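You operate a simulated robot arm through the tools that you are given. There is no shell and no other tool. Be economical: measure what you need, move in short steps, check, and stop when the job is done.

Carry out the task below with a simulated robot arm. There is one attempt and no reset: what you move stays moved.

JOB
Pull-test the capacitor in the tester to 20 N, no more.
Fine: clamp shut, wind till the display shows it, wind fully back before the clamp opens fully; capacitor on the bench. Set down upright: yellow capacitor.

It is judged by the outcome, as a careful person would: the job done as asked, and still so three seconds after it is handed in. It fails if anything else is knocked over, pushed out of place, dropped, spilled or broken.

ROBOT AND FRAMES
A 7-joint arm with a two-finger parallel gripper, fixed in place. Base frame: the origin is at the foot of the arm, x ahead of it, y to its left, z up; the work surface is at about z = 0.86. Lengths are in m, angles in degrees, forces in N, time in s.
With the tool pointing down near the work surface it reaches from about 0.24 to 0.68 m from the base axis. Its first joint turns from -66.0 to 66.0 degrees. Payload 2.4 kg.
The TCP is the grasp point between the finger pads, 0.03 m short of the fingertips. In the tool frame z runs along the fingers and y along their closing line. Largest opening 0.094 m; finger width 0.028, thickness 0.01; the body of the gripper, 0.05 by 0.096 m, starts 0.055 m behind the TCP.
Orientation is told as [roll, pitch, yaw] about the base's x, y, z axes, in that order, counted from this pose: with the fingers straight down and closing along the base's y, the tool's x points along the base's -x, its y along +y and its z along -z.

CONTROLS
- The arm moves only by the tool nudge_tool. Its argument "motion" is a list of rows, each a list of 7 numbers: the shift along the tool's x, y, z in m, then the turn, a rotation vector about the tool's x, y, z in degrees, then the closure, from 0 (fully open) to 1 (shut). In form: [[x, y, z, rx, ry, rz, grip], ...]. A call has 1 to 12 rows; each row shifts and turns the commanded pose from where the row before left it, along the tool's axes as they then stand. Each row takes 0.2 s and may step no farther than 0.05 m and 8.6 degrees from the row before; otherwise, or with a gripper value out of range, the whole call is refused. Where a pose cannot be reached the arm comes as near as it can. A force on the tool above 40 N (or 10 N above the force at the start of the call, whichever is more), or a blocked arm, ends the call early, and 0.2 s more pass. The fingers move at their own pace (about 0.153 m/s each) and stop on an object; they squeeze with about 39 N. The grip force told is the motor's: it shows also when the fingers shut on nothing. Time passes only in rows, and 0.2 s behind the last, so rows that do not move let the fingers close. It gives the time, the measured TCP pose, the force on the tool (base axes), the opening and the grip force at its end, in the units of the frame above (readings bear some noise), with the torque about the TCP (base axes, N m) and any sound that the robot's microphone picked up, and new pictures: "show" is both (left out), scene, wrist or none.
- Cameras (640 x 400 px; columns grow to the right, rows downward): "scene" is fixed at [0.0287, 0.4609, 1.462]; the picture's right is [-0.86, -0.52, 0.00], its down [-0.21, 0.34, -0.92] and it looks along [0.48, -0.79, -0.40] (base axes); focal length 310 px, centre (320, 200). "wrist" rides on the gripper at [0.076, 0.014, -0.103] in the tool frame; the picture's right is [-0.18, 0.98, 0.00], its down [-0.75, -0.14, -0.64] and it looks along [-0.63, -0.12, 0.77] (tool axes); focal length 243 px, centre (320, 200). There is no depth. A picture from a camera that has moved, and an enlarged one, comes with that camera's place and axes in the base frame and with its lens.
- enlarge(camera, box): a new picture of the part [left, top, right, bottom] of that camera's present view, enlarged. No time passes.
- sign_off(): hands the job in; it is judged then, once.

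Work in short steps. Places have to be worked out from the pictures, the camera data and where the tool is seen: move nearer, look again, correct. Check each grasp and each placing, and mend what went wrong. You have 120 turns and 200 pictures in all, those below and enlarged ones among them. Open the gripper and draw the arm clear of the work before you hand the job in, unless the task says otherwise; then end with one line.

The tools are called as name(argument=value, ...) on one line, values as JSON. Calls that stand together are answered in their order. nudge_tool: Moves the arm, as the interface text tells. Its arguments: {"type":"object","properties":{"motion":{"type":"array"},"show":{"type":"string","enum":["both","scene","wrist","none"]}},"required":["motion"]} The other tools are called the same way: enlarge (camera, box) takes an enlarged picture of a part of a camera's view; sign_off () hands the job in.

At the start:

```text
clock: 0.0
eef_pos: [0.3572, -0.0269, 1.3039]
orientation: [-0.1, 0.0, 0.1]
contact_force: [0.1, -0.3, 0.7]
wrist_torque: [0.02, 0.02, -0.03]
finger_gap: 0.094
finger_force: 0.2
```

scene: 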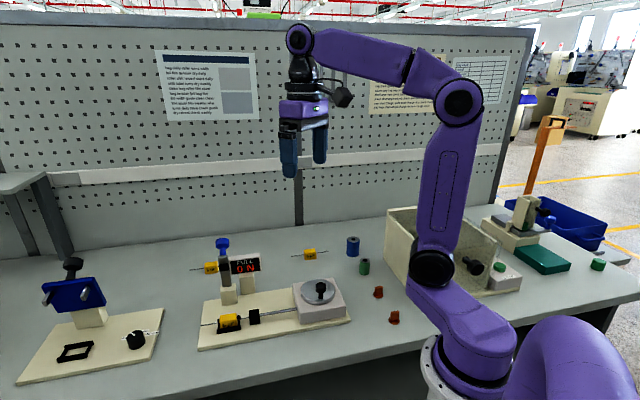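
wrist: 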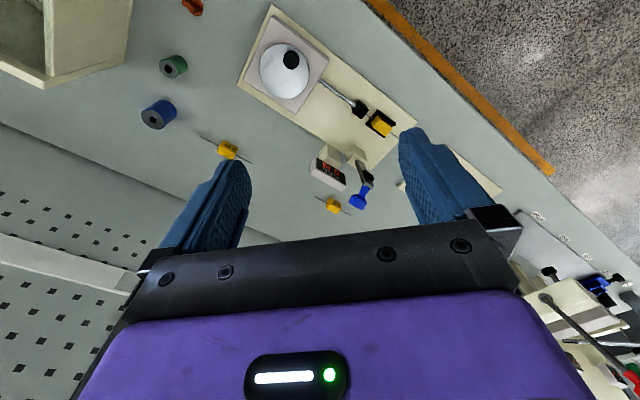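

The tester sits in the middle of the bench, with a winder dial, a capacitor, a blue clamp lever and a display. I'll enlarge it to see the details.

enlarge(camera="scene", box=[180, 220, 360, 360])

enlarge(camera="wrist", box=[200, 0, 440, 220])

```text
2.86 times, centred on (270, 290) of scene
camera zoom: at [0.0287, 0.4609, 1.462], right [-0.86, -0.52, 0.0], down [-0.21, 0.34, -0.92], along [0.48, -0.79, -0.4], focal length 885 px, centre (463, -57)
```

zoom: 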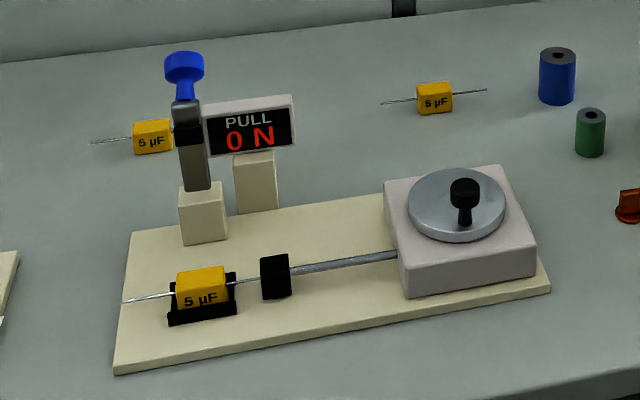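

```text
1.82 times, centred on (320, 110) of wrist
camera zoom: at [0.2788, -0.0124, 1.4058], right [0.18, 0.98, 0.0], down [0.75, -0.14, 0.64], along [0.63, -0.12, -0.77], focal length 441 px, centre (320, 364)
```

zoom: 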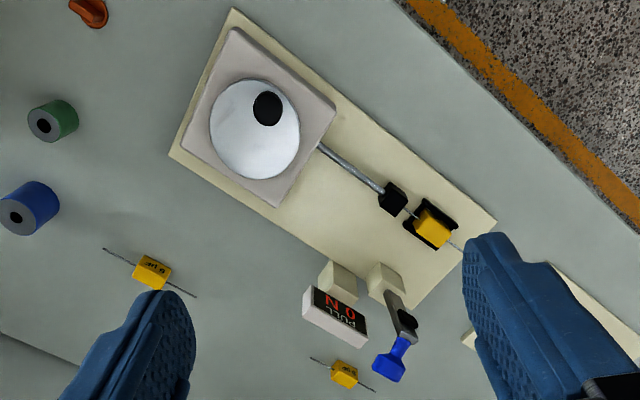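

Rough places: dial centre ≈ (0.37,-0.09), capacitor ≈ (0.52,0.08), clamp post ≈ (0.575,0.03). I'll move back and lower to get a closer wrist view.

nudge_tool(motion=[[0.027, 0.014, 0.026, 0, 0, 0, 0], [0.027, 0.014, 0.026, 0, 0, 0, 0], [0.027, 0.014, 0.026, 0, 0, 0, 0], [0.027, 0.014, 0.026, 0, 0, 0, 0]], show="wrist")

```text
clock: 1.0
eef_pos: [0.2452, 0.0291, 1.1983]
orientation: [0.0, 0.0, 0.0]
contact_force: [-0.6, 0.5, 0.3]
wrist_torque: [0.01, -0.03, -0.04]
finger_gap: 0.094
finger_force: 0.0
camera wrist: at [0.1698, 0.0437, 1.3011], right [0.18, 0.98, 0.0], down [0.75, -0.14, 0.64], along [0.63, -0.12, -0.77], focal length 243 px, centre (320, 200)
```

wrist: 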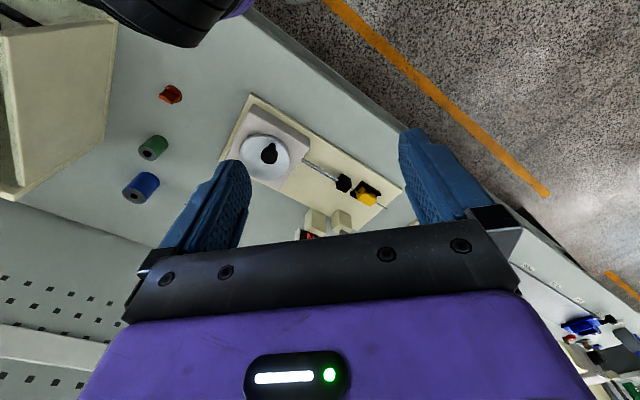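

enlarge(camera="wrist", box=[220, 80, 420, 240])

```text
2.50 times, centred on (320, 160) of wrist
camera zoom: at [0.1698, 0.0437, 1.3011], right [0.18, 0.98, 0.0], down [0.75, -0.14, 0.64], along [0.63, -0.12, -0.77], focal length 606 px, centre (320, 300)
```

zoom: 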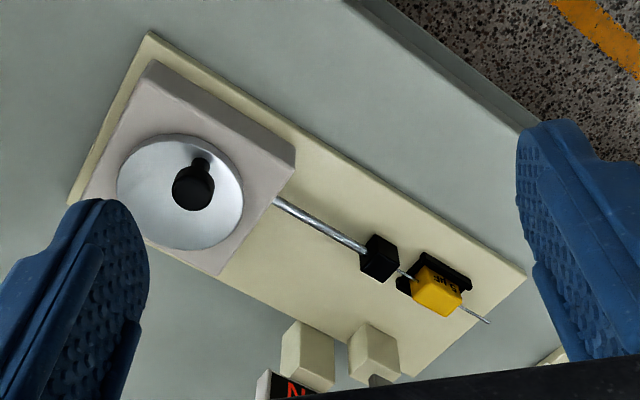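

enlarge(camera="scene", box=[190, 225, 280, 345])

```text
3.33 times, centred on (235, 285) of scene
camera zoom: at [0.0287, 0.4609, 1.462], right [-0.86, -0.52, 0.0], down [-0.21, 0.34, -0.92], along [0.48, -0.79, -0.4], focal length 1032 px, centre (603, -83)
```

zoom: 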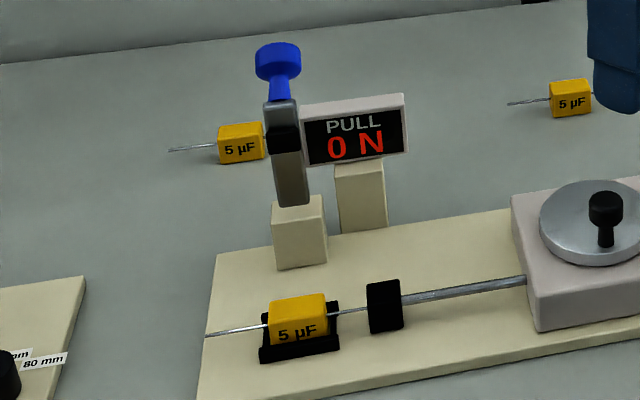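

The clamp lever stands up on its post with its blue knob near (0.597,0.006,1.04), and it swings towards the capacitor. I'll turn the gripper to yaw -41 so it closes along the lever's pivot axis, then hover above the knob.

nudge_tool(motion=[[0, 0, 0, 0, 0, 8.2, 0.36], [0, 0, 0, 0, 0, 8.2, 0.36], [0, 0, 0, 0, 0, 8.2, 0.36], [0, 0, 0, 0, 0, 8.2, 0.36], [0, 0, 0, 0, 0, 8.2, 0.36]], show="none")

nudge_tool(motion=[[-0.0351, 0.0267, 0.005, 0, 0, 0, 0.36], [-0.0351, 0.0267, 0.005, 0, 0, 0, 0.36], [-0.0351, 0.0267, 0.005, 0, 0, 0, 0.36], [-0.0351, 0.0267, 0.005, 0, 0, 0, 0.36], [-0.0351, 0.0267, 0.005, 0, 0, 0, 0.36], [-0.0351, 0.0267, 0.005, 0, 0, 0, 0.36], [-0.0351, 0.0267, 0.005, 0, 0, 0, 0.36], [-0.0351, 0.0267, 0.005, 0, 0, 0, 0.36]])

```text
clock: 2.2
eef_pos: [0.2473, 0.0298, 1.1983]
orientation: [0.0, -0.1, -41.1]
contact_force: [0.0, -0.4, 0.1]
wrist_torque: [0.02, 0.0, 0.01]
finger_gap: 0.0603
finger_force: 0.1
```

```text
clock: 4.0
eef_pos: [0.6005, 0.0097, 1.1562]
orientation: [-0.1, 0.1, -41.0]
contact_force: [0.2, 0.0, -0.7]
wrist_torque: [0.01, 0.02, 0.03]
finger_gap: 0.0602
finger_force: 0.0
camera wrist: at [0.5517, 0.07, 1.2596], right [0.78, 0.62, 0.0], down [0.48, -0.6, 0.64], along [0.4, -0.5, -0.77], focal length 243 px, centre (320, 200)
```

scene: 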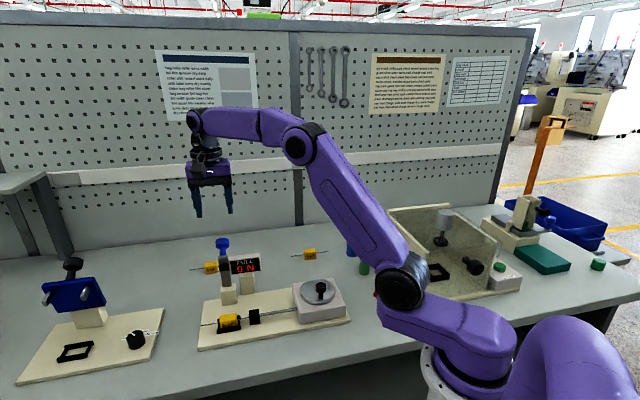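
wrist: 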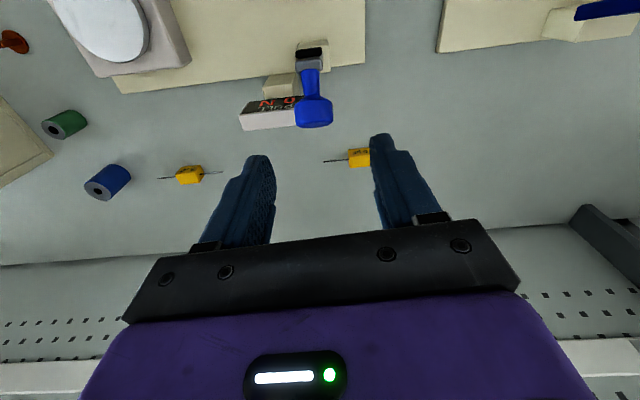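

Both cameras agree that the knob is at about (0.595,0.006,1.045). The plate edge shows the tester axis at 45°, so I'll go to yaw -45, centre over the knob and stop at z≈1.09 to check.

nudge_tool(motion=[[0.004, -0.006, 0.0, 0, 0, 4, 0.36], [0, 0, 0.033, 0, 0, 0, 0.36], [0, 0, 0.033, 0, 0, 0, 0.36], [0, 0, 0, 0, 0, 0, 0.36]])

enlarge(camera="scene", box=[180, 180, 280, 280])

```text
clock: 5.0
eef_pos: [0.5907, 0.0055, 1.0911]
orientation: [0.0, 0.0, -45.0]
contact_force: [0.2, 0.0, 0.3]
wrist_torque: [0.0, -0.04, 0.0]
finger_gap: 0.0602
finger_force: 0.0
camera wrist: at [0.5464, 0.0703, 1.1938], right [0.83, 0.56, 0.0], down [0.43, -0.63, 0.64], along [0.36, -0.53, -0.77], focal length 243 px, centre (320, 200)
```

scene: 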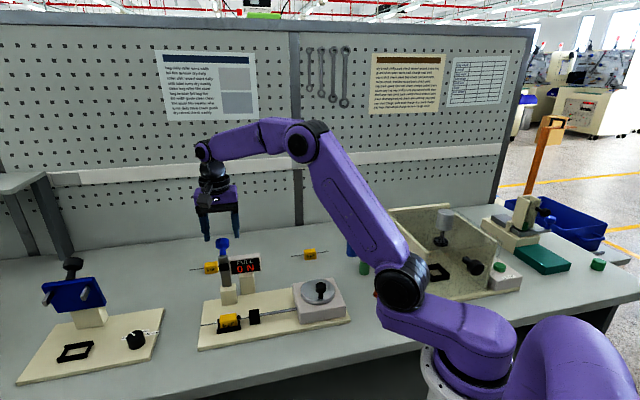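
wrist: 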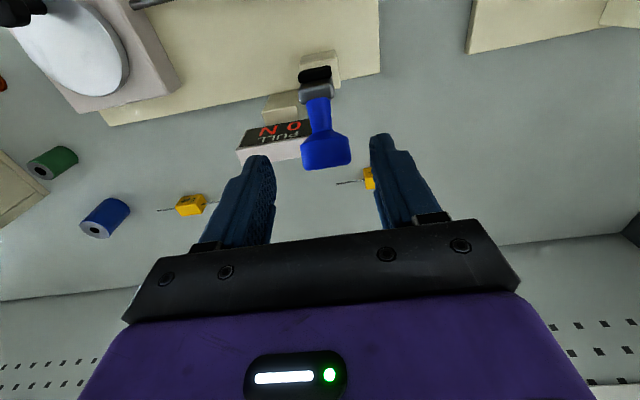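

```text
4.00 times, centred on (230, 230) of scene
camera zoom: at [0.0287, 0.4609, 1.462], right [-0.86, -0.52, 0.0], down [-0.21, 0.34, -0.92], along [0.48, -0.79, -0.4], focal length 1239 px, centre (680, 80)
```

zoom: 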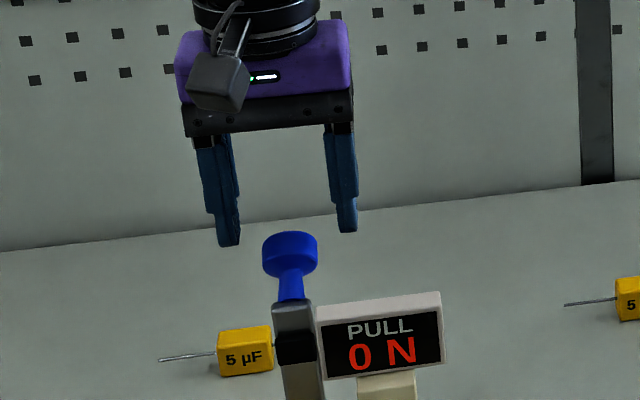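

The knob triangulates to (0.593,0.008,1.047). I'll shift 3.5 mm, lower to z≈1.063 so the fingertips stay above the display, and close.

nudge_tool(motion=[[0, 0.0035, 0.014, 0, 0, 0, 0.36], [0, 0, 0.014, 0, 0, 0, 0.36], [0, 0, 0, 0, 0, 0, 0.7], [0, 0, 0, 0, 0, 0, 1], [0, 0, 0, 0, 0, 0, 1]])

enlarge(camera="scene", box=[180, 200, 280, 300])

```text
clock: 6.2
eef_pos: [0.5943, 0.0075, 1.0664]
orientation: [0.0, 0.0, -45.1]
contact_force: [-0.8, 2.3, 1.0]
wrist_torque: [0.16, 0.12, 0.02]
finger_gap: 0.0332
finger_force: 45.5
camera wrist: at [0.5496, 0.0709, 1.168], right [0.82, 0.57, 0.0], down [0.43, -0.63, 0.64], along [0.36, -0.53, -0.77], focal length 243 px, centre (320, 200)
```

scene: 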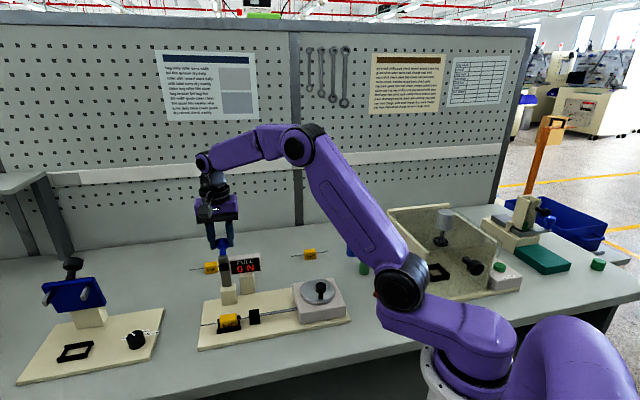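
wrist: 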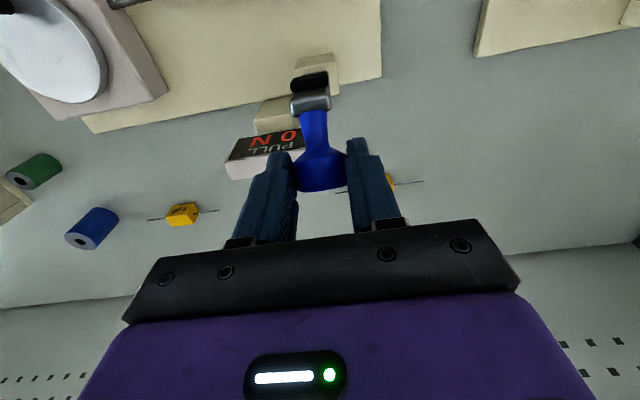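

```text
4.00 times, centred on (230, 250) of scene
camera zoom: at [0.0287, 0.461, 1.462], right [-0.86, -0.52, 0.0], down [-0.21, 0.34, -0.92], along [0.48, -0.79, -0.4], focal length 1239 px, centre (680, 0)
```

zoom: 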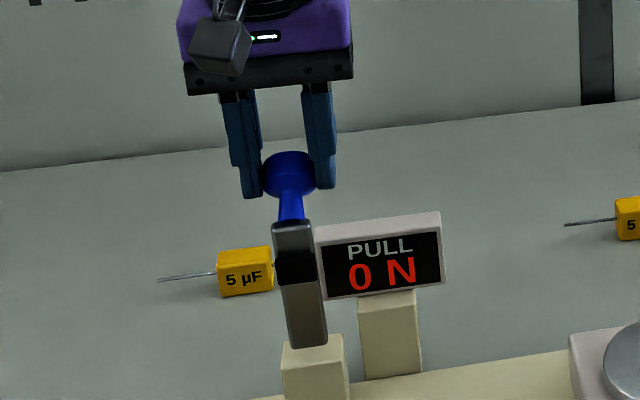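

The knob is gripped (gap 33 mm, still 0 N). I'll swing the lever down in an arc about a pivot near (0.583,0.02,0.925), starting with the first third to check it follows.

nudge_tool(motion=[[0.0158, 0, 0.0, 0, 0, 0, 1], [0.0158, 0, 0.0003, 0, 0, 0, 1], [0.0123, 0, 0.003, 0, 0, 0, 1], [0.0123, 0, 0.003, 0, 0, 0, 1]])

enlarge(camera="scene", box=[180, 220, 280, 340])

```text
clock: 7.2
eef_pos: [0.5565, 0.0459, 1.0606]
orientation: [0.0, -0.1, -45.1]
contact_force: [1.0, -7.6, 16.4]
wrist_torque: [-1.19, -0.78, 0.04]
finger_gap: 0.0333
finger_force: 45.4
camera wrist: at [0.5102, 0.1105, 1.162], right [0.83, 0.56, 0.0], down [0.43, -0.63, 0.64], along [0.36, -0.53, -0.77], focal length 243 px, centre (320, 200)
```

scene: 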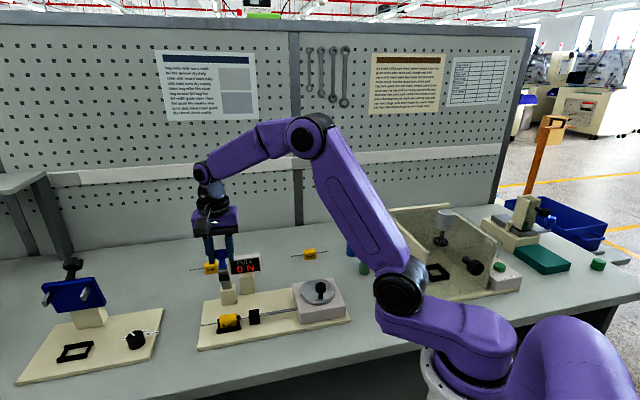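
wrist: 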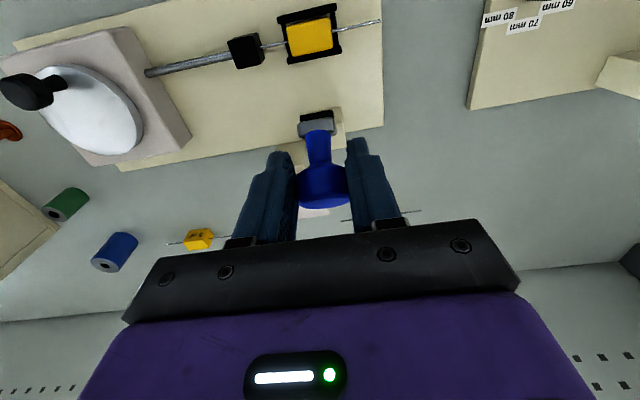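

```text
3.33 times, centred on (230, 280) of scene
camera zoom: at [0.0284, 0.4607, 1.462], right [-0.86, -0.52, 0.0], down [-0.21, 0.34, -0.92], along [0.48, -0.79, -0.4], focal length 1032 px, centre (620, -67)
```

zoom: 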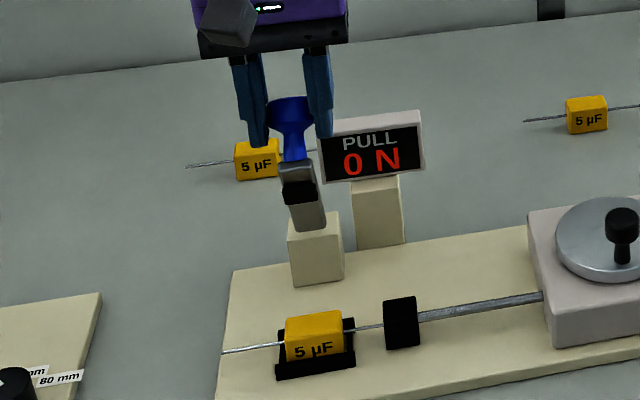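

The lever follows and the display still shows 0 N. I'll continue along the arc.

nudge_tool(motion=[[0.0123, 0, 0.005, 0, 0, 0, 1], [0.0123, 0, 0.0059, 0, 0, 0, 1], [0.0107, 0, 0.0075, 0, 0, 0, 1], [0.0106, 0, 0.008, 0, 0, 0, 1], [0.009, 0, 0.0095, 0, 0, 0, 1], [0.0086, 0, 0.01, 0, 0, 0, 1]])

enlarge(camera="scene", box=[180, 220, 280, 340])

```text
clock: 8.6
eef_pos: [0.5101, 0.0916, 1.0141]
orientation: [-0.1, 0.1, -45.1]
contact_force: [-10.4, -8.9, 15.2]
wrist_torque: [-1.22, -0.77, -0.15]
finger_gap: 0.0236
finger_force: 45.5
camera wrist: at [0.4649, 0.1559, 1.1158], right [0.83, 0.56, 0.0], down [0.43, -0.63, 0.64], along [0.36, -0.53, -0.77], focal length 243 px, centre (320, 200)
```

scene: 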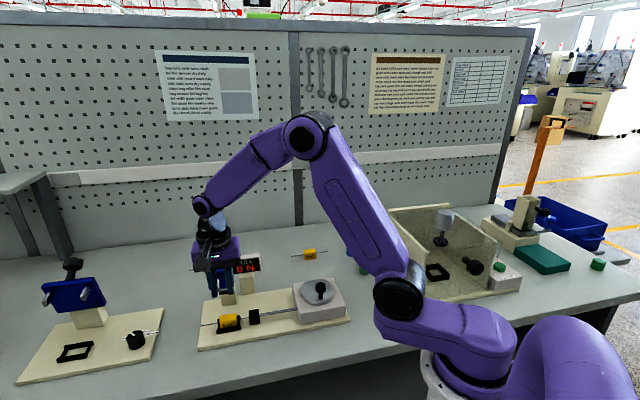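
wrist: 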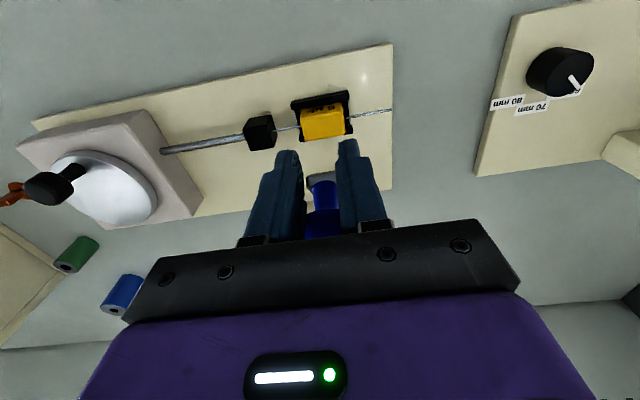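

```text
3.33 times, centred on (230, 280) of scene
camera zoom: at [0.0281, 0.4607, 1.4621], right [-0.86, -0.52, 0.0], down [-0.2, 0.34, -0.92], along [0.48, -0.79, -0.4], focal length 1032 px, centre (620, -67)
```

zoom: 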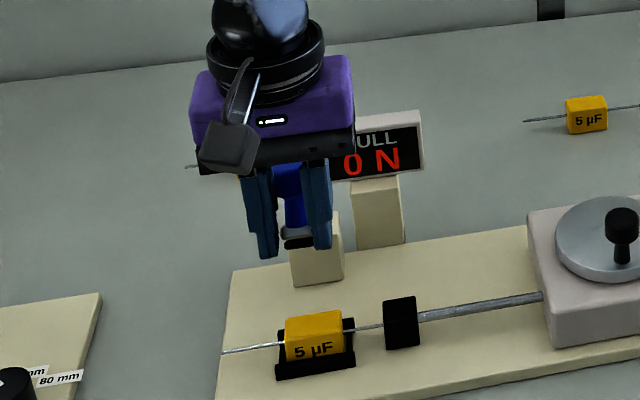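

The pads have slid to the edge of the knob (gap down to 24 mm) because the lever lags behind. I'll open and lift clear, then push the knob from behind with closed fingers instead.

nudge_tool(motion=[[0, 0, 0, 0, 0, 0, 0.3], [0, 0, -0.03, 0, 0, 0, 0.3], [0, 0, -0.04, 0, 0, 0, 0.3], [-0.03, 0, -0.03, 0, 0, 0, 0.3]])

enlarge(camera="scene", box=[180, 220, 280, 340])

```text
clock: 9.6
eef_pos: [0.5319, 0.073, 1.1132]
orientation: [0.0, 0.0, -45.0]
contact_force: [-0.5, -0.2, 0.9]
wrist_torque: [0.02, -0.01, 0.01]
finger_gap: 0.0659
finger_force: 0.0
camera wrist: at [0.4869, 0.1364, 1.2161], right [0.82, 0.57, 0.0], down [0.43, -0.63, 0.64], along [0.36, -0.53, -0.77], focal length 243 px, centre (320, 200)
```

scene: 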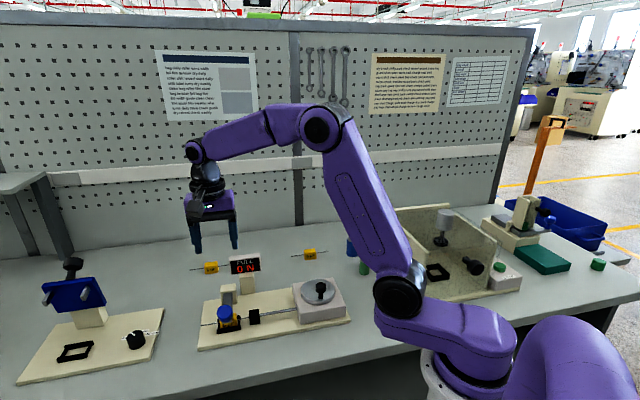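
wrist: 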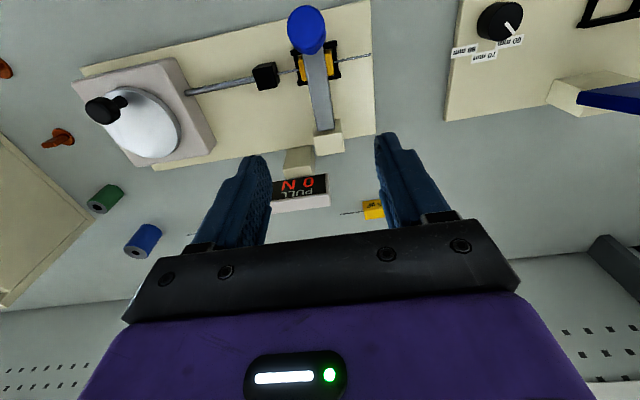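

```text
3.33 times, centred on (230, 280) of scene
camera zoom: at [0.0287, 0.4609, 1.462], right [-0.86, -0.52, 0.0], down [-0.21, 0.34, -0.92], along [0.48, -0.79, -0.4], focal length 1032 px, centre (620, -67)
```

zoom: 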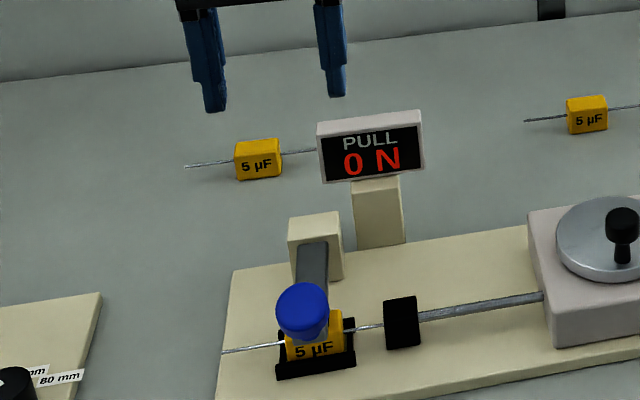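

The lever has dropped onto the capacitor, with its knob now at about (0.49,0.112,0.952). It may not be fully shut, so I'll shut the fingers and press the knob down carefully.

nudge_tool(motion=[[0.0275, -0.0012, 0, 0, 0, 0, 1], [0.0275, -0.0013, 0.03, 0, 0, 0, 1], [0, 0, 0.04, 0, 0, 0, 1], [0, 0, 0.025, 0, 0, 0, 1]])

enlarge(camera="scene", box=[180, 220, 280, 340])

```text
clock: 10.6
eef_pos: [0.4894, 0.1098, 1.0164]
orientation: [0.0, 0.0, -45.0]
contact_force: [-0.1, -0.2, -0.2]
wrist_torque: [0.0, 0.0, -0.05]
finger_gap: 0.0
finger_force: 32.6
camera wrist: at [0.4455, 0.1734, 1.12], right [0.82, 0.57, 0.0], down [0.43, -0.63, 0.64], along [0.36, -0.53, -0.77], focal length 243 px, centre (320, 200)
```

scene: 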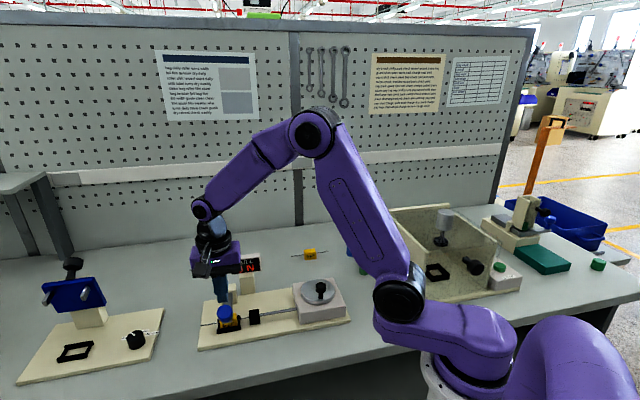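
wrist: 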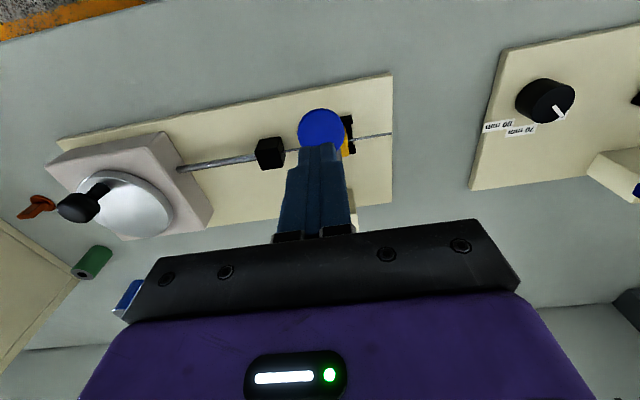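

```text
3.33 times, centred on (230, 280) of scene
camera zoom: at [0.0287, 0.4609, 1.462], right [-0.86, -0.52, 0.0], down [-0.21, 0.34, -0.92], along [0.48, -0.79, -0.4], focal length 1032 px, centre (620, -67)
```

zoom: 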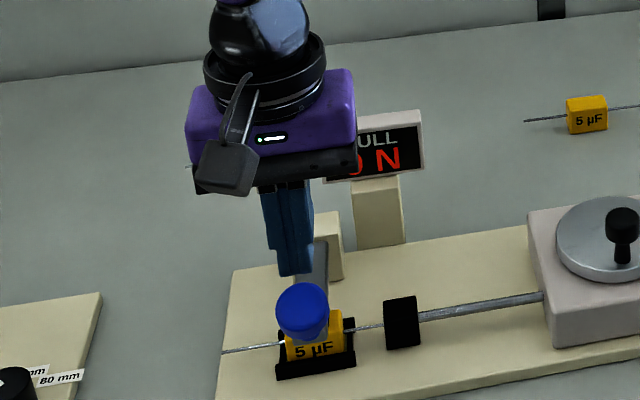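

The tips are just above and behind the knob head. I'll press down in small steps and watch the force.

nudge_tool(motion=[[0, 0, 0.008, 0, 0, 0, 1], [0, 0, 0.006, 0, 0, 0, 1], [0, 0, 0.005, 0, 0, 0, 1]], show="wrist")

enlarge(camera="scene", box=[180, 220, 280, 340])

```text
clock: 11.4
eef_pos: [0.49, 0.1069, 0.9984]
orientation: [0.0, 0.0, -45.0]
contact_force: [0.3, -1.0, -0.3]
wrist_torque: [0.02, -0.02, 0.02]
finger_gap: 0.0
finger_force: 33.2
camera wrist: at [0.4461, 0.1718, 1.1012], right [0.83, 0.56, 0.0], down [0.43, -0.63, 0.64], along [0.36, -0.53, -0.77], focal length 243 px, centre (320, 200)
```

wrist: 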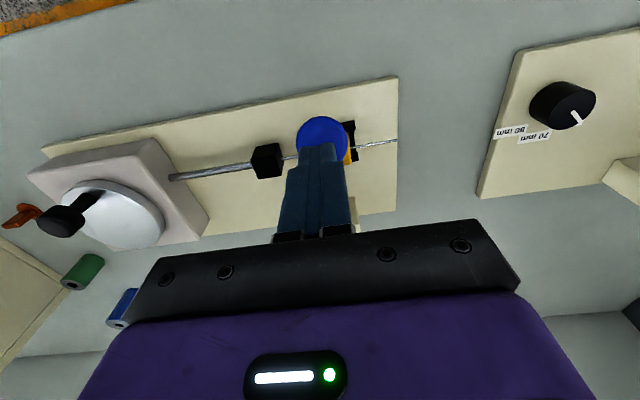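

```text
3.33 times, centred on (230, 280) of scene
camera zoom: at [0.0287, 0.4609, 1.462], right [-0.86, -0.52, 0.0], down [-0.21, 0.34, -0.92], along [0.48, -0.79, -0.4], focal length 1032 px, centre (620, -67)
```

zoom: 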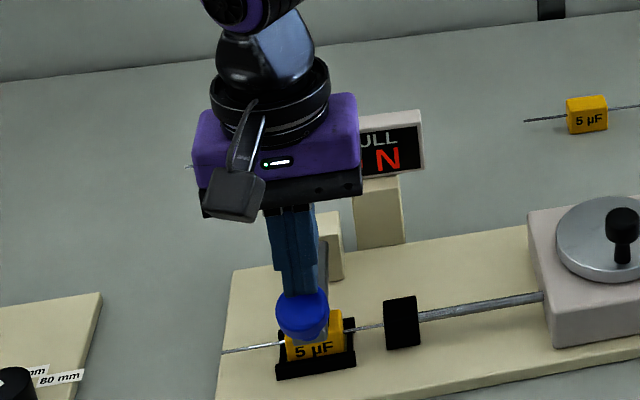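

nudge_tool(motion=[[0, 0, 0.005, 0, 0, 0, 1], [0, 0, 0.005, 0, 0, 0, 1], [0, 0, 0.004, 0, 0, 0, 1]], show="wrist")

enlarge(camera="scene", box=[180, 220, 280, 340])

```text
clock: 11.9
eef_pos: [0.4943, 0.108, 0.9981]
orientation: [0.4, -0.1, -45.0]
contact_force: [-1.3, -0.8, 10.4]
wrist_torque: [-0.08, -0.01, -0.02]
finger_gap: 0.0
finger_force: 32.8
stopped in row 2: the force on the tool passed its limit at 48 N (the readings are from after the stop); the commanded pose is now the measured one
camera wrist: at [0.4479, 0.1718, 1.0997], right [0.82, 0.57, 0.01], down [0.43, -0.63, 0.64], along [0.37, -0.53, -0.76], focal length 243 px, centre (320, 200)
```

wrist: 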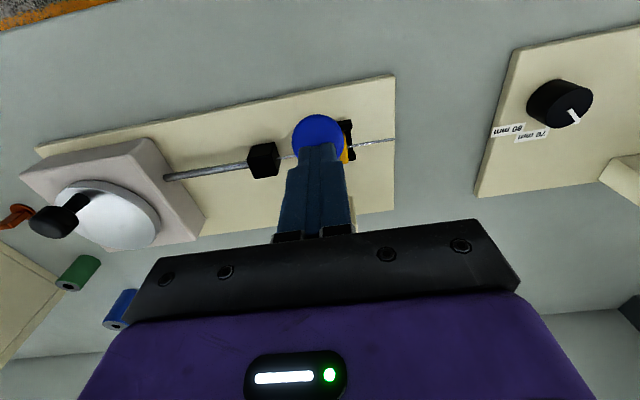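

```text
3.33 times, centred on (230, 280) of scene
camera zoom: at [0.0285, 0.4609, 1.462], right [-0.86, -0.52, 0.0], down [-0.21, 0.34, -0.92], along [0.48, -0.79, -0.4], focal length 1032 px, centre (620, -67)
```

zoom: 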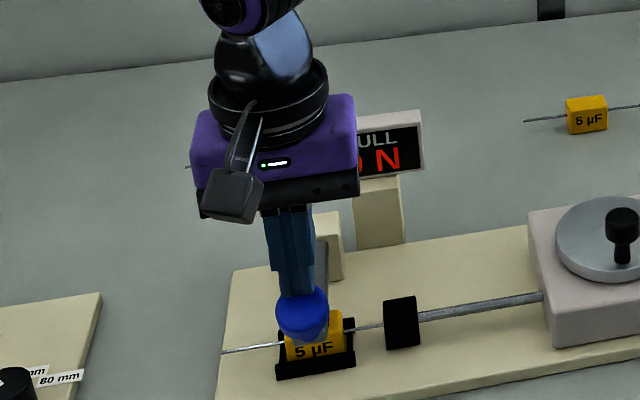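

Pressing reached 48 N with the knob not moving, so the clamp is against its stop and shut. Next I'll lift and move over the winder's peg.

nudge_tool(motion=[[0, 0, -0.04, 0, 0, 0, 1], [0, 0, -0.04, 0, 0, 0, 0.5], [0, 0, -0.03, 0, 0, 0, 0.5], [-0.0044, -0.0385, 0, 0, 0, 0, 0.5], [-0.0044, -0.0385, 0, 0, 0, 0, 0.5], [-0.0044, -0.0385, 0, 0, 0, 0, 0.5], [-0.0044, -0.0385, 0, 0, 0, 0, 0.5], [-0.0044, -0.0385, 0, 0, 0, 0, 0.5], [-0.0044, -0.0385, 0, 0, 0, 0, 0.5], [0, 0, 0.03, 0, 0, 0, 0.5]])

enlarge(camera="scene", box=[180, 200, 360, 350])

```text
clock: 14.1
eef_pos: [0.3481, -0.0738, 1.0769]
orientation: [0.1, -0.2, -44.9]
contact_force: [0.2, 0.1, -0.7]
wrist_torque: [0.04, -0.03, -0.01]
finger_gap: 0.047
finger_force: 0.0
camera wrist: at [0.3034, -0.0101, 1.1786], right [0.82, 0.57, 0.0], down [0.43, -0.63, 0.64], along [0.37, -0.53, -0.77], focal length 243 px, centre (320, 200)
```

scene: 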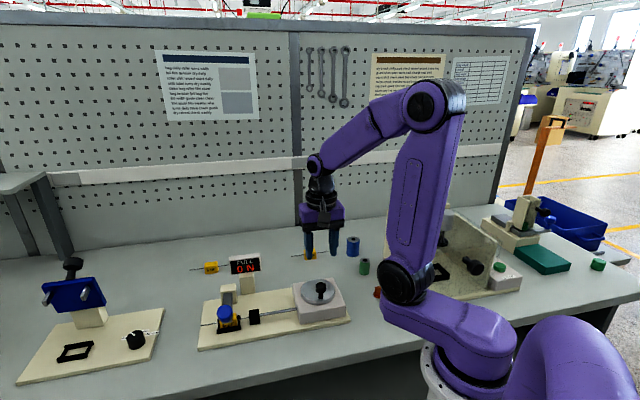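
wrist: 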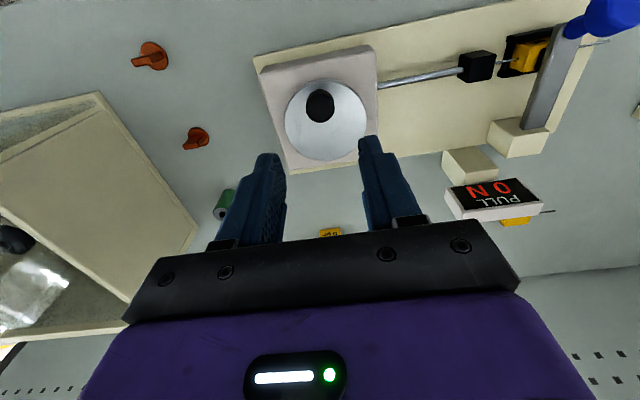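

```text
2.67 times, centred on (270, 275) of scene
camera zoom: at [0.0287, 0.4609, 1.462], right [-0.86, -0.52, 0.0], down [-0.21, 0.34, -0.92], along [0.48, -0.79, -0.4], focal length 826 px, centre (453, 0)
```

zoom: 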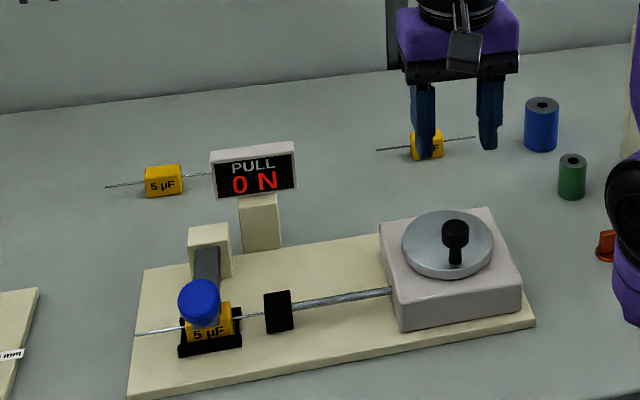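

The peg head is at about (0.349,-0.073,0.956) and the dial centre at about (0.369,-0.0915), so its radius is about 27 mm. I'll descend over the peg and grip it.

nudge_tool(motion=[[0, 0.001, 0.04, 0, 0, 0, 0.5], [0, 0, 0.04, 0, 0, 0, 0.5], [0, 0, 0.03, 0, 0, 0, 0.5], [0, 0, 0, 0, 0, 0, 0.5]])

enlarge(camera="scene", box=[200, 220, 360, 340])

```text
clock: 15.1
eef_pos: [0.3509, -0.077, 0.9665]
orientation: [0.1, -0.1, -45.1]
contact_force: [0.5, 1.1, -0.6]
wrist_torque: [0.0, -0.01, 0.02]
finger_gap: 0.0471
finger_force: 0.2
camera wrist: at [0.3055, -0.0124, 1.069], right [0.82, 0.57, 0.0], down [0.43, -0.63, 0.64], along [0.37, -0.53, -0.77], focal length 243 px, centre (320, 200)
```

scene: 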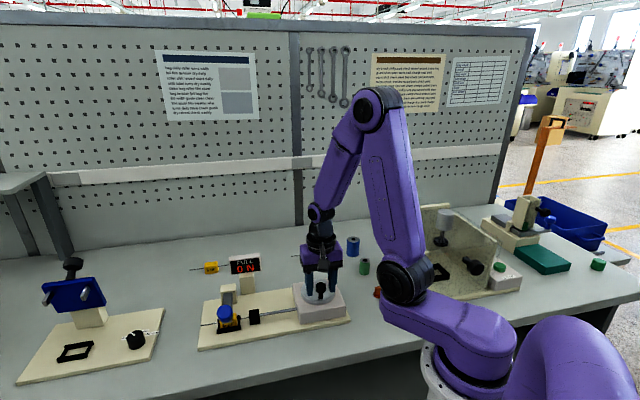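
wrist: 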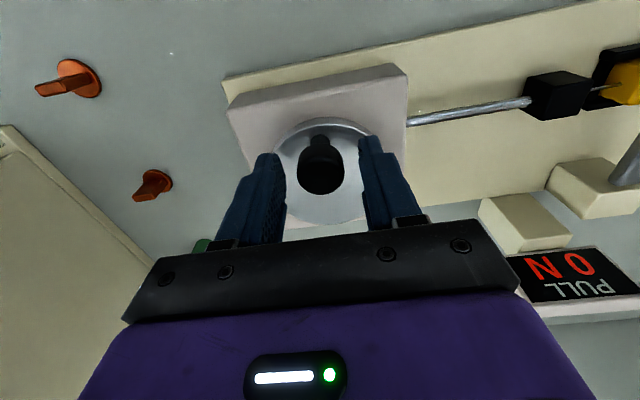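

```text
3.33 times, centred on (280, 280) of scene
camera zoom: at [0.0287, 0.4609, 1.462], right [-0.86, -0.52, 0.0], down [-0.21, 0.34, -0.92], along [0.48, -0.79, -0.4], focal length 1032 px, centre (453, -67)
```

zoom: 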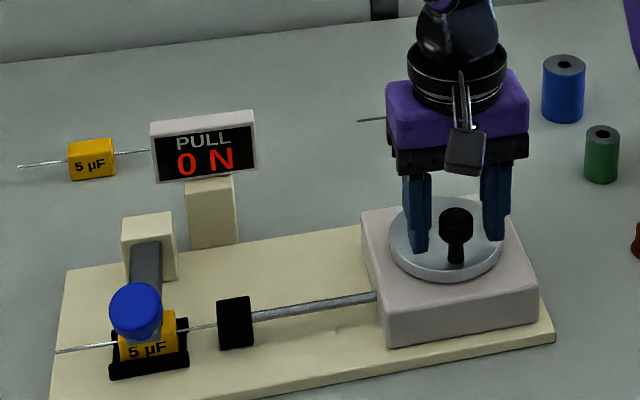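

Well centred across; I'll shift 4 mm along tool x and close.

nudge_tool(motion=[[0.004, 0, 0.0, 0, 0, 0, 0.5], [0, 0, 0, 0, 0, 0, 0.8], [0, 0, 0, 0, 0, 0, 1], [0, 0, 0, 0, 0, 0, 1]], show="wrist")

enlarge(camera="scene", box=[200, 220, 360, 340])

```text
clock: 16.1
eef_pos: [0.3472, -0.0712, 0.9655]
orientation: [0.3, -0.3, -44.8]
contact_force: [7.1, 11.2, -8.9]
wrist_torque: [-0.42, -0.28, 0.2]
finger_gap: 0.026
finger_force: 45.1
camera wrist: at [0.3021, -0.0078, 1.0683], right [0.82, 0.57, 0.0], down [0.43, -0.63, 0.64], along [0.37, -0.53, -0.77], focal length 243 px, centre (320, 200)
```

wrist: 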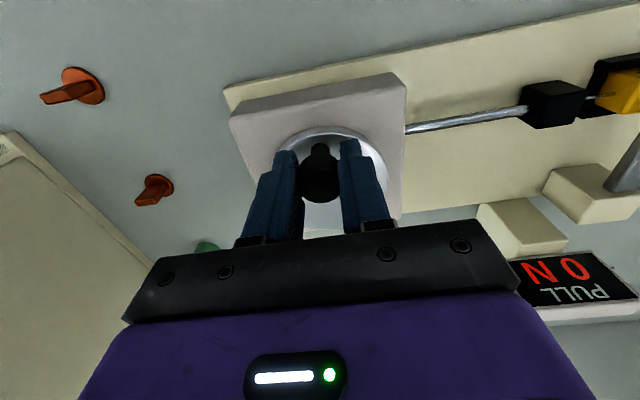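

```text
3.33 times, centred on (280, 280) of scene
camera zoom: at [0.029, 0.4612, 1.4619], right [-0.86, -0.52, 0.0], down [-0.21, 0.34, -0.92], along [0.48, -0.79, -0.4], focal length 1032 px, centre (453, -67)
```

zoom: 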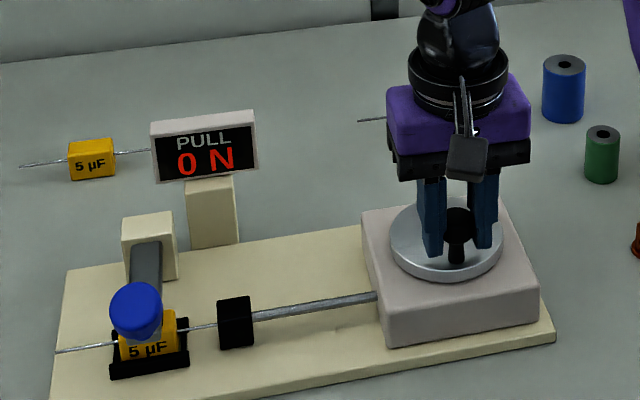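

The peg is gripped (gap 26 mm). I'll try a small clockwise turn (tool +y) of about 16° and read the display.

nudge_tool(motion=[[-0.0003, 0.004, 0, 0, 0, 0, 1], [-0.0008, 0.004, 0, 0, 0, 0, 1], [0, 0, 0, 0, 0, 0, 1]], show="wrist")

enlarge(camera="scene", box=[200, 220, 360, 340])

```text
clock: 16.9
eef_pos: [0.3534, -0.0663, 0.9654]
orientation: [0.2, -0.1, -45.1]
contact_force: [0.2, -3.4, -2.6]
wrist_torque: [0.23, 0.54, -0.06]
finger_gap: 0.025
finger_force: 44.7
camera wrist: at [0.3078, -0.0022, 1.0677], right [0.82, 0.57, 0.0], down [0.43, -0.63, 0.64], along [0.37, -0.53, -0.77], focal length 243 px, centre (320, 200)
```

wrist: 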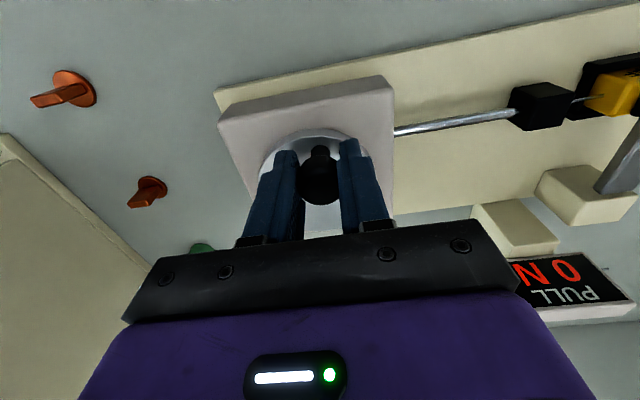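

```text
3.33 times, centred on (280, 280) of scene
camera zoom: at [0.0288, 0.4608, 1.462], right [-0.86, -0.52, 0.0], down [-0.21, 0.34, -0.92], along [0.48, -0.79, -0.4], focal length 1032 px, centre (453, -67)
```

zoom: 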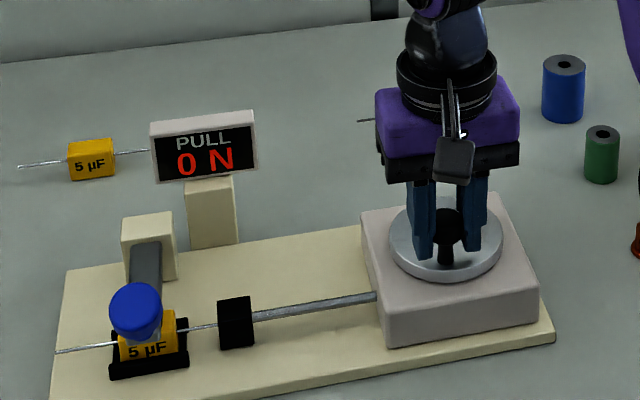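

The dial turns freely with the display still at 0 N. I'll continue clockwise by 24°.

nudge_tool(motion=[[-0.0014, 0.0037, 0, 0, 0, 0, 1], [-0.0019, 0.0035, 0, 0, 0, 0, 1], [-0.0023, 0.0032, 0, 0, 0, 0, 1], [0, 0, 0, 0, 0, 0, 1]], show="none")

enlarge(camera="scene", box=[200, 220, 360, 340])

```text
clock: 17.9
eef_pos: [0.3639, -0.0622, 0.9662]
orientation: [0.3, -0.1, -44.9]
contact_force: [-5.0, -4.6, -17.2]
wrist_torque: [-0.07, 0.32, -0.21]
finger_gap: 0.026
finger_force: 44.9
```

```text
3.33 times, centred on (280, 280) of scene
camera zoom: at [0.0288, 0.4608, 1.462], right [-0.86, -0.52, 0.0], down [-0.21, 0.34, -0.92], along [0.48, -0.79, -0.4], focal length 1032 px, centre (453, -67)
```

zoom: 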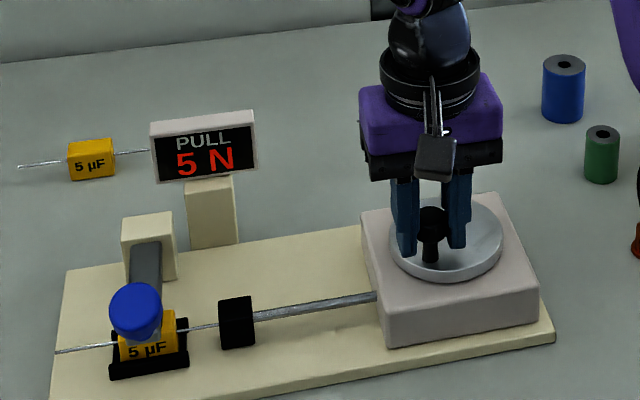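

The display reads 5 N. I'll go on in small steps.

nudge_tool(motion=[[-0.002, 0.0022, 0.0005, 0, 0, 0, 1], [0, 0, 0, 0, 0, 0, 1]], show="none")

enlarge(camera="scene", box=[200, 220, 360, 340])

```text
clock: 18.5
eef_pos: [0.369, -0.061, 0.9667]
orientation: [0.3, -0.2, -44.9]
contact_force: [-2.6, -0.8, -2.1]
wrist_torque: [0.07, 0.51, -0.06]
finger_gap: 0.0252
finger_force: 44.9
```

```text
3.33 times, centred on (280, 280) of scene
camera zoom: at [0.0287, 0.4609, 1.462], right [-0.86, -0.52, 0.0], down [-0.21, 0.34, -0.92], along [0.48, -0.79, -0.4], focal length 1032 px, centre (453, -67)
```

zoom: 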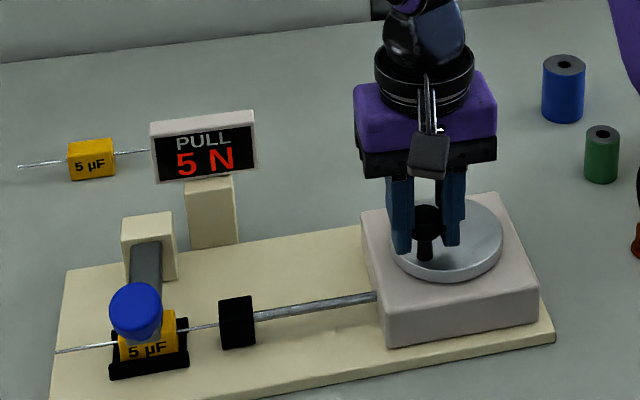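

nudge_tool(motion=[[-0.0024, 0.0021, 0.0005, 0, 0, 0, 1], [0, 0, 0, 0, 0, 0, 1]], show="none")

enlarge(camera="scene", box=[200, 220, 360, 340])

```text
clock: 19.1
eef_pos: [0.3704, -0.0624, 0.9655]
orientation: [0.3, -0.1, -45.0]
contact_force: [-10.5, 1.4, 27.0]
wrist_torque: [-0.14, 0.47, -0.35]
finger_gap: 0.0249
finger_force: 45.0
```

```text
3.33 times, centred on (280, 280) of scene
camera zoom: at [0.0281, 0.461, 1.4619], right [-0.86, -0.52, 0.0], down [-0.2, 0.34, -0.92], along [0.48, -0.79, -0.4], focal length 1032 px, centre (453, -67)
```

zoom: 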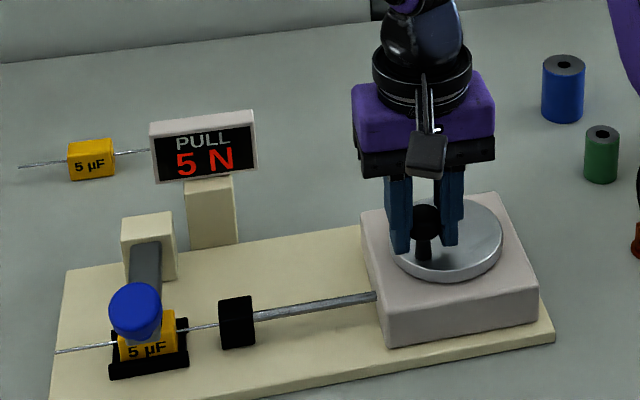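

nudge_tool(motion=[[-0.003, 0.0021, -0.0008, 0, 0, 0, 1], [0, 0, 0, 0, 0, 0, 1]], show="none")

enlarge(camera="scene", box=[200, 220, 360, 340])

```text
clock: 19.7
eef_pos: [0.371, -0.0617, 0.9656]
orientation: [0.1, 0.2, -45.0]
contact_force: [-18.0, 2.1, -4.3]
wrist_torque: [-0.41, -0.16, -0.58]
finger_gap: 0.0253
finger_force: 45.0
```

```text
3.33 times, centred on (280, 280) of scene
camera zoom: at [0.0282, 0.461, 1.462], right [-0.86, -0.52, 0.0], down [-0.2, 0.34, -0.92], along [0.48, -0.79, -0.4], focal length 1032 px, centre (453, -67)
```

zoom: 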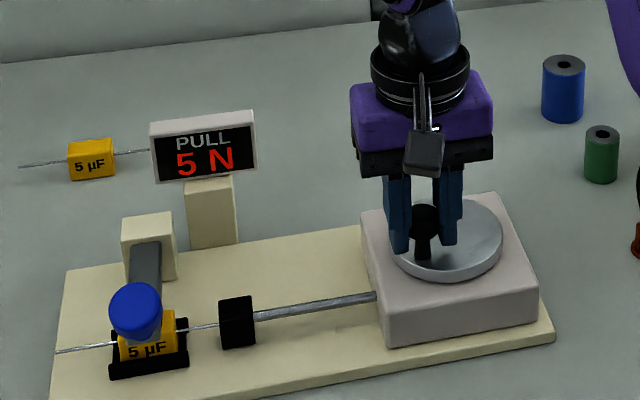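

The dial is resisting because the pads can't pivot on the peg: torque −0.58 N m about z. I'll open slightly to release the twist and see whether the dial holds its place.

nudge_tool(motion=[[0, 0, 0, 0, 0, 0, 0.5], [0, 0, 0, 0, 0, 0, 0.5]], show="wrist")

enlarge(camera="scene", box=[200, 220, 360, 340])

```text
clock: 20.3
eef_pos: [0.3741, -0.0628, 0.9662]
orientation: [0.2, -0.1, -44.8]
contact_force: [0.1, -0.3, -0.6]
wrist_torque: [0.04, 0.01, -0.03]
finger_gap: 0.0469
finger_force: 0.1
camera wrist: at [0.3288, 0.0012, 1.0688], right [0.82, 0.57, 0.01], down [0.43, -0.63, 0.64], along [0.37, -0.53, -0.76], focal length 243 px, centre (320, 200)
```

wrist: 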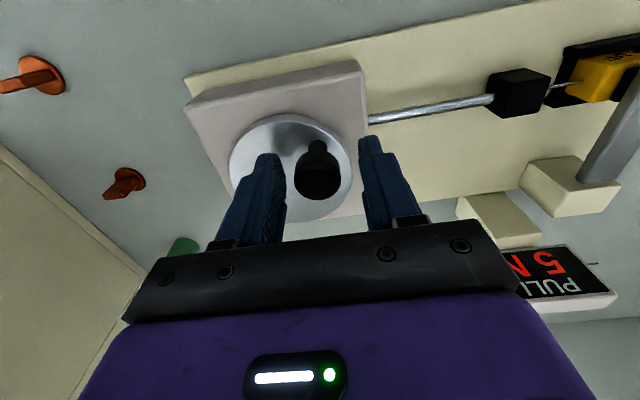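

```text
3.33 times, centred on (280, 280) of scene
camera zoom: at [0.0287, 0.4609, 1.462], right [-0.86, -0.52, 0.0], down [-0.21, 0.34, -0.92], along [0.48, -0.79, -0.4], focal length 1032 px, centre (453, -67)
```

zoom: 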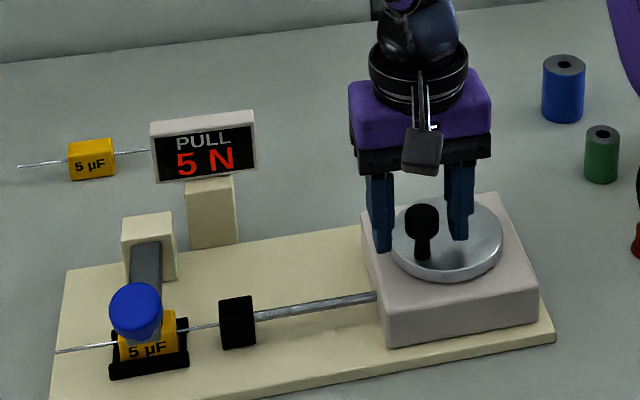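

The dial holds its angle at 5 N with the grip loose. I'll lift, turn the tool back about 80° and regrip, so that it can turn together with the dial from there.

nudge_tool(motion=[[0, 0, -0.04, 0, 0, 0, 0.5], [0, 0, 0, 0, 0, -8.5, 0.5], [0, 0, 0, 0, 0, -8.5, 0.5], [0, 0, 0, 0, 0, -8.5, 0.5], [0, 0, 0, 0, 0, -8.5, 0.5], [0, 0, 0, 0, 0, -8.5, 0.5], [0, 0, 0, 0, 0, -8.5, 0.5], [0, 0, 0, 0, 0, -8.5, 0.5], [0, 0, 0, 0, 0, -8.5, 0.5], [0, 0, 0, 0, 0, -8.5, 0.5], [0, 0, 0, 0, 0, 0, 0.5]])

```text
clock: 22.7
eef_pos: [0.3725, -0.0626, 1.0056]
orientation: [0.0, -0.3, 31.8]
contact_force: [0.7, 0.8, -0.3]
wrist_torque: [-0.03, 0.01, 0.03]
finger_gap: 0.0471
finger_force: 0.1
camera wrist: at [0.2995, -0.0904, 1.1077], right [-0.36, 0.93, 0.0], down [0.71, 0.28, 0.65], along [0.6, 0.23, -0.76], focal length 243 px, centre (320, 200)
```

scene: 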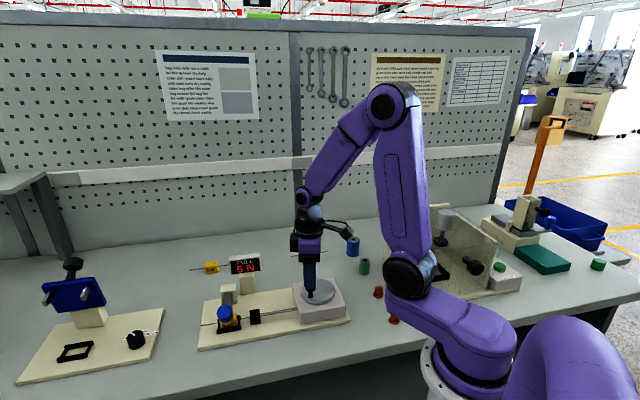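
wrist: 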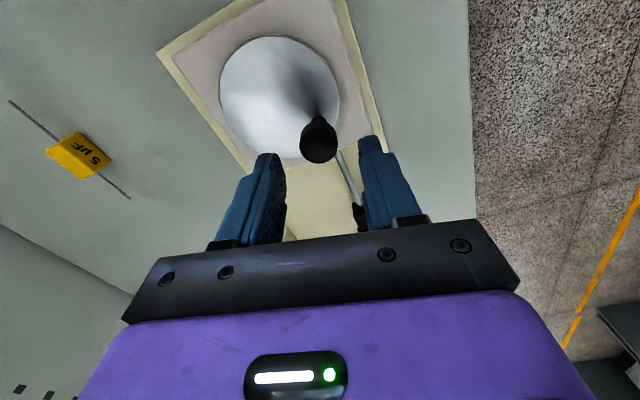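

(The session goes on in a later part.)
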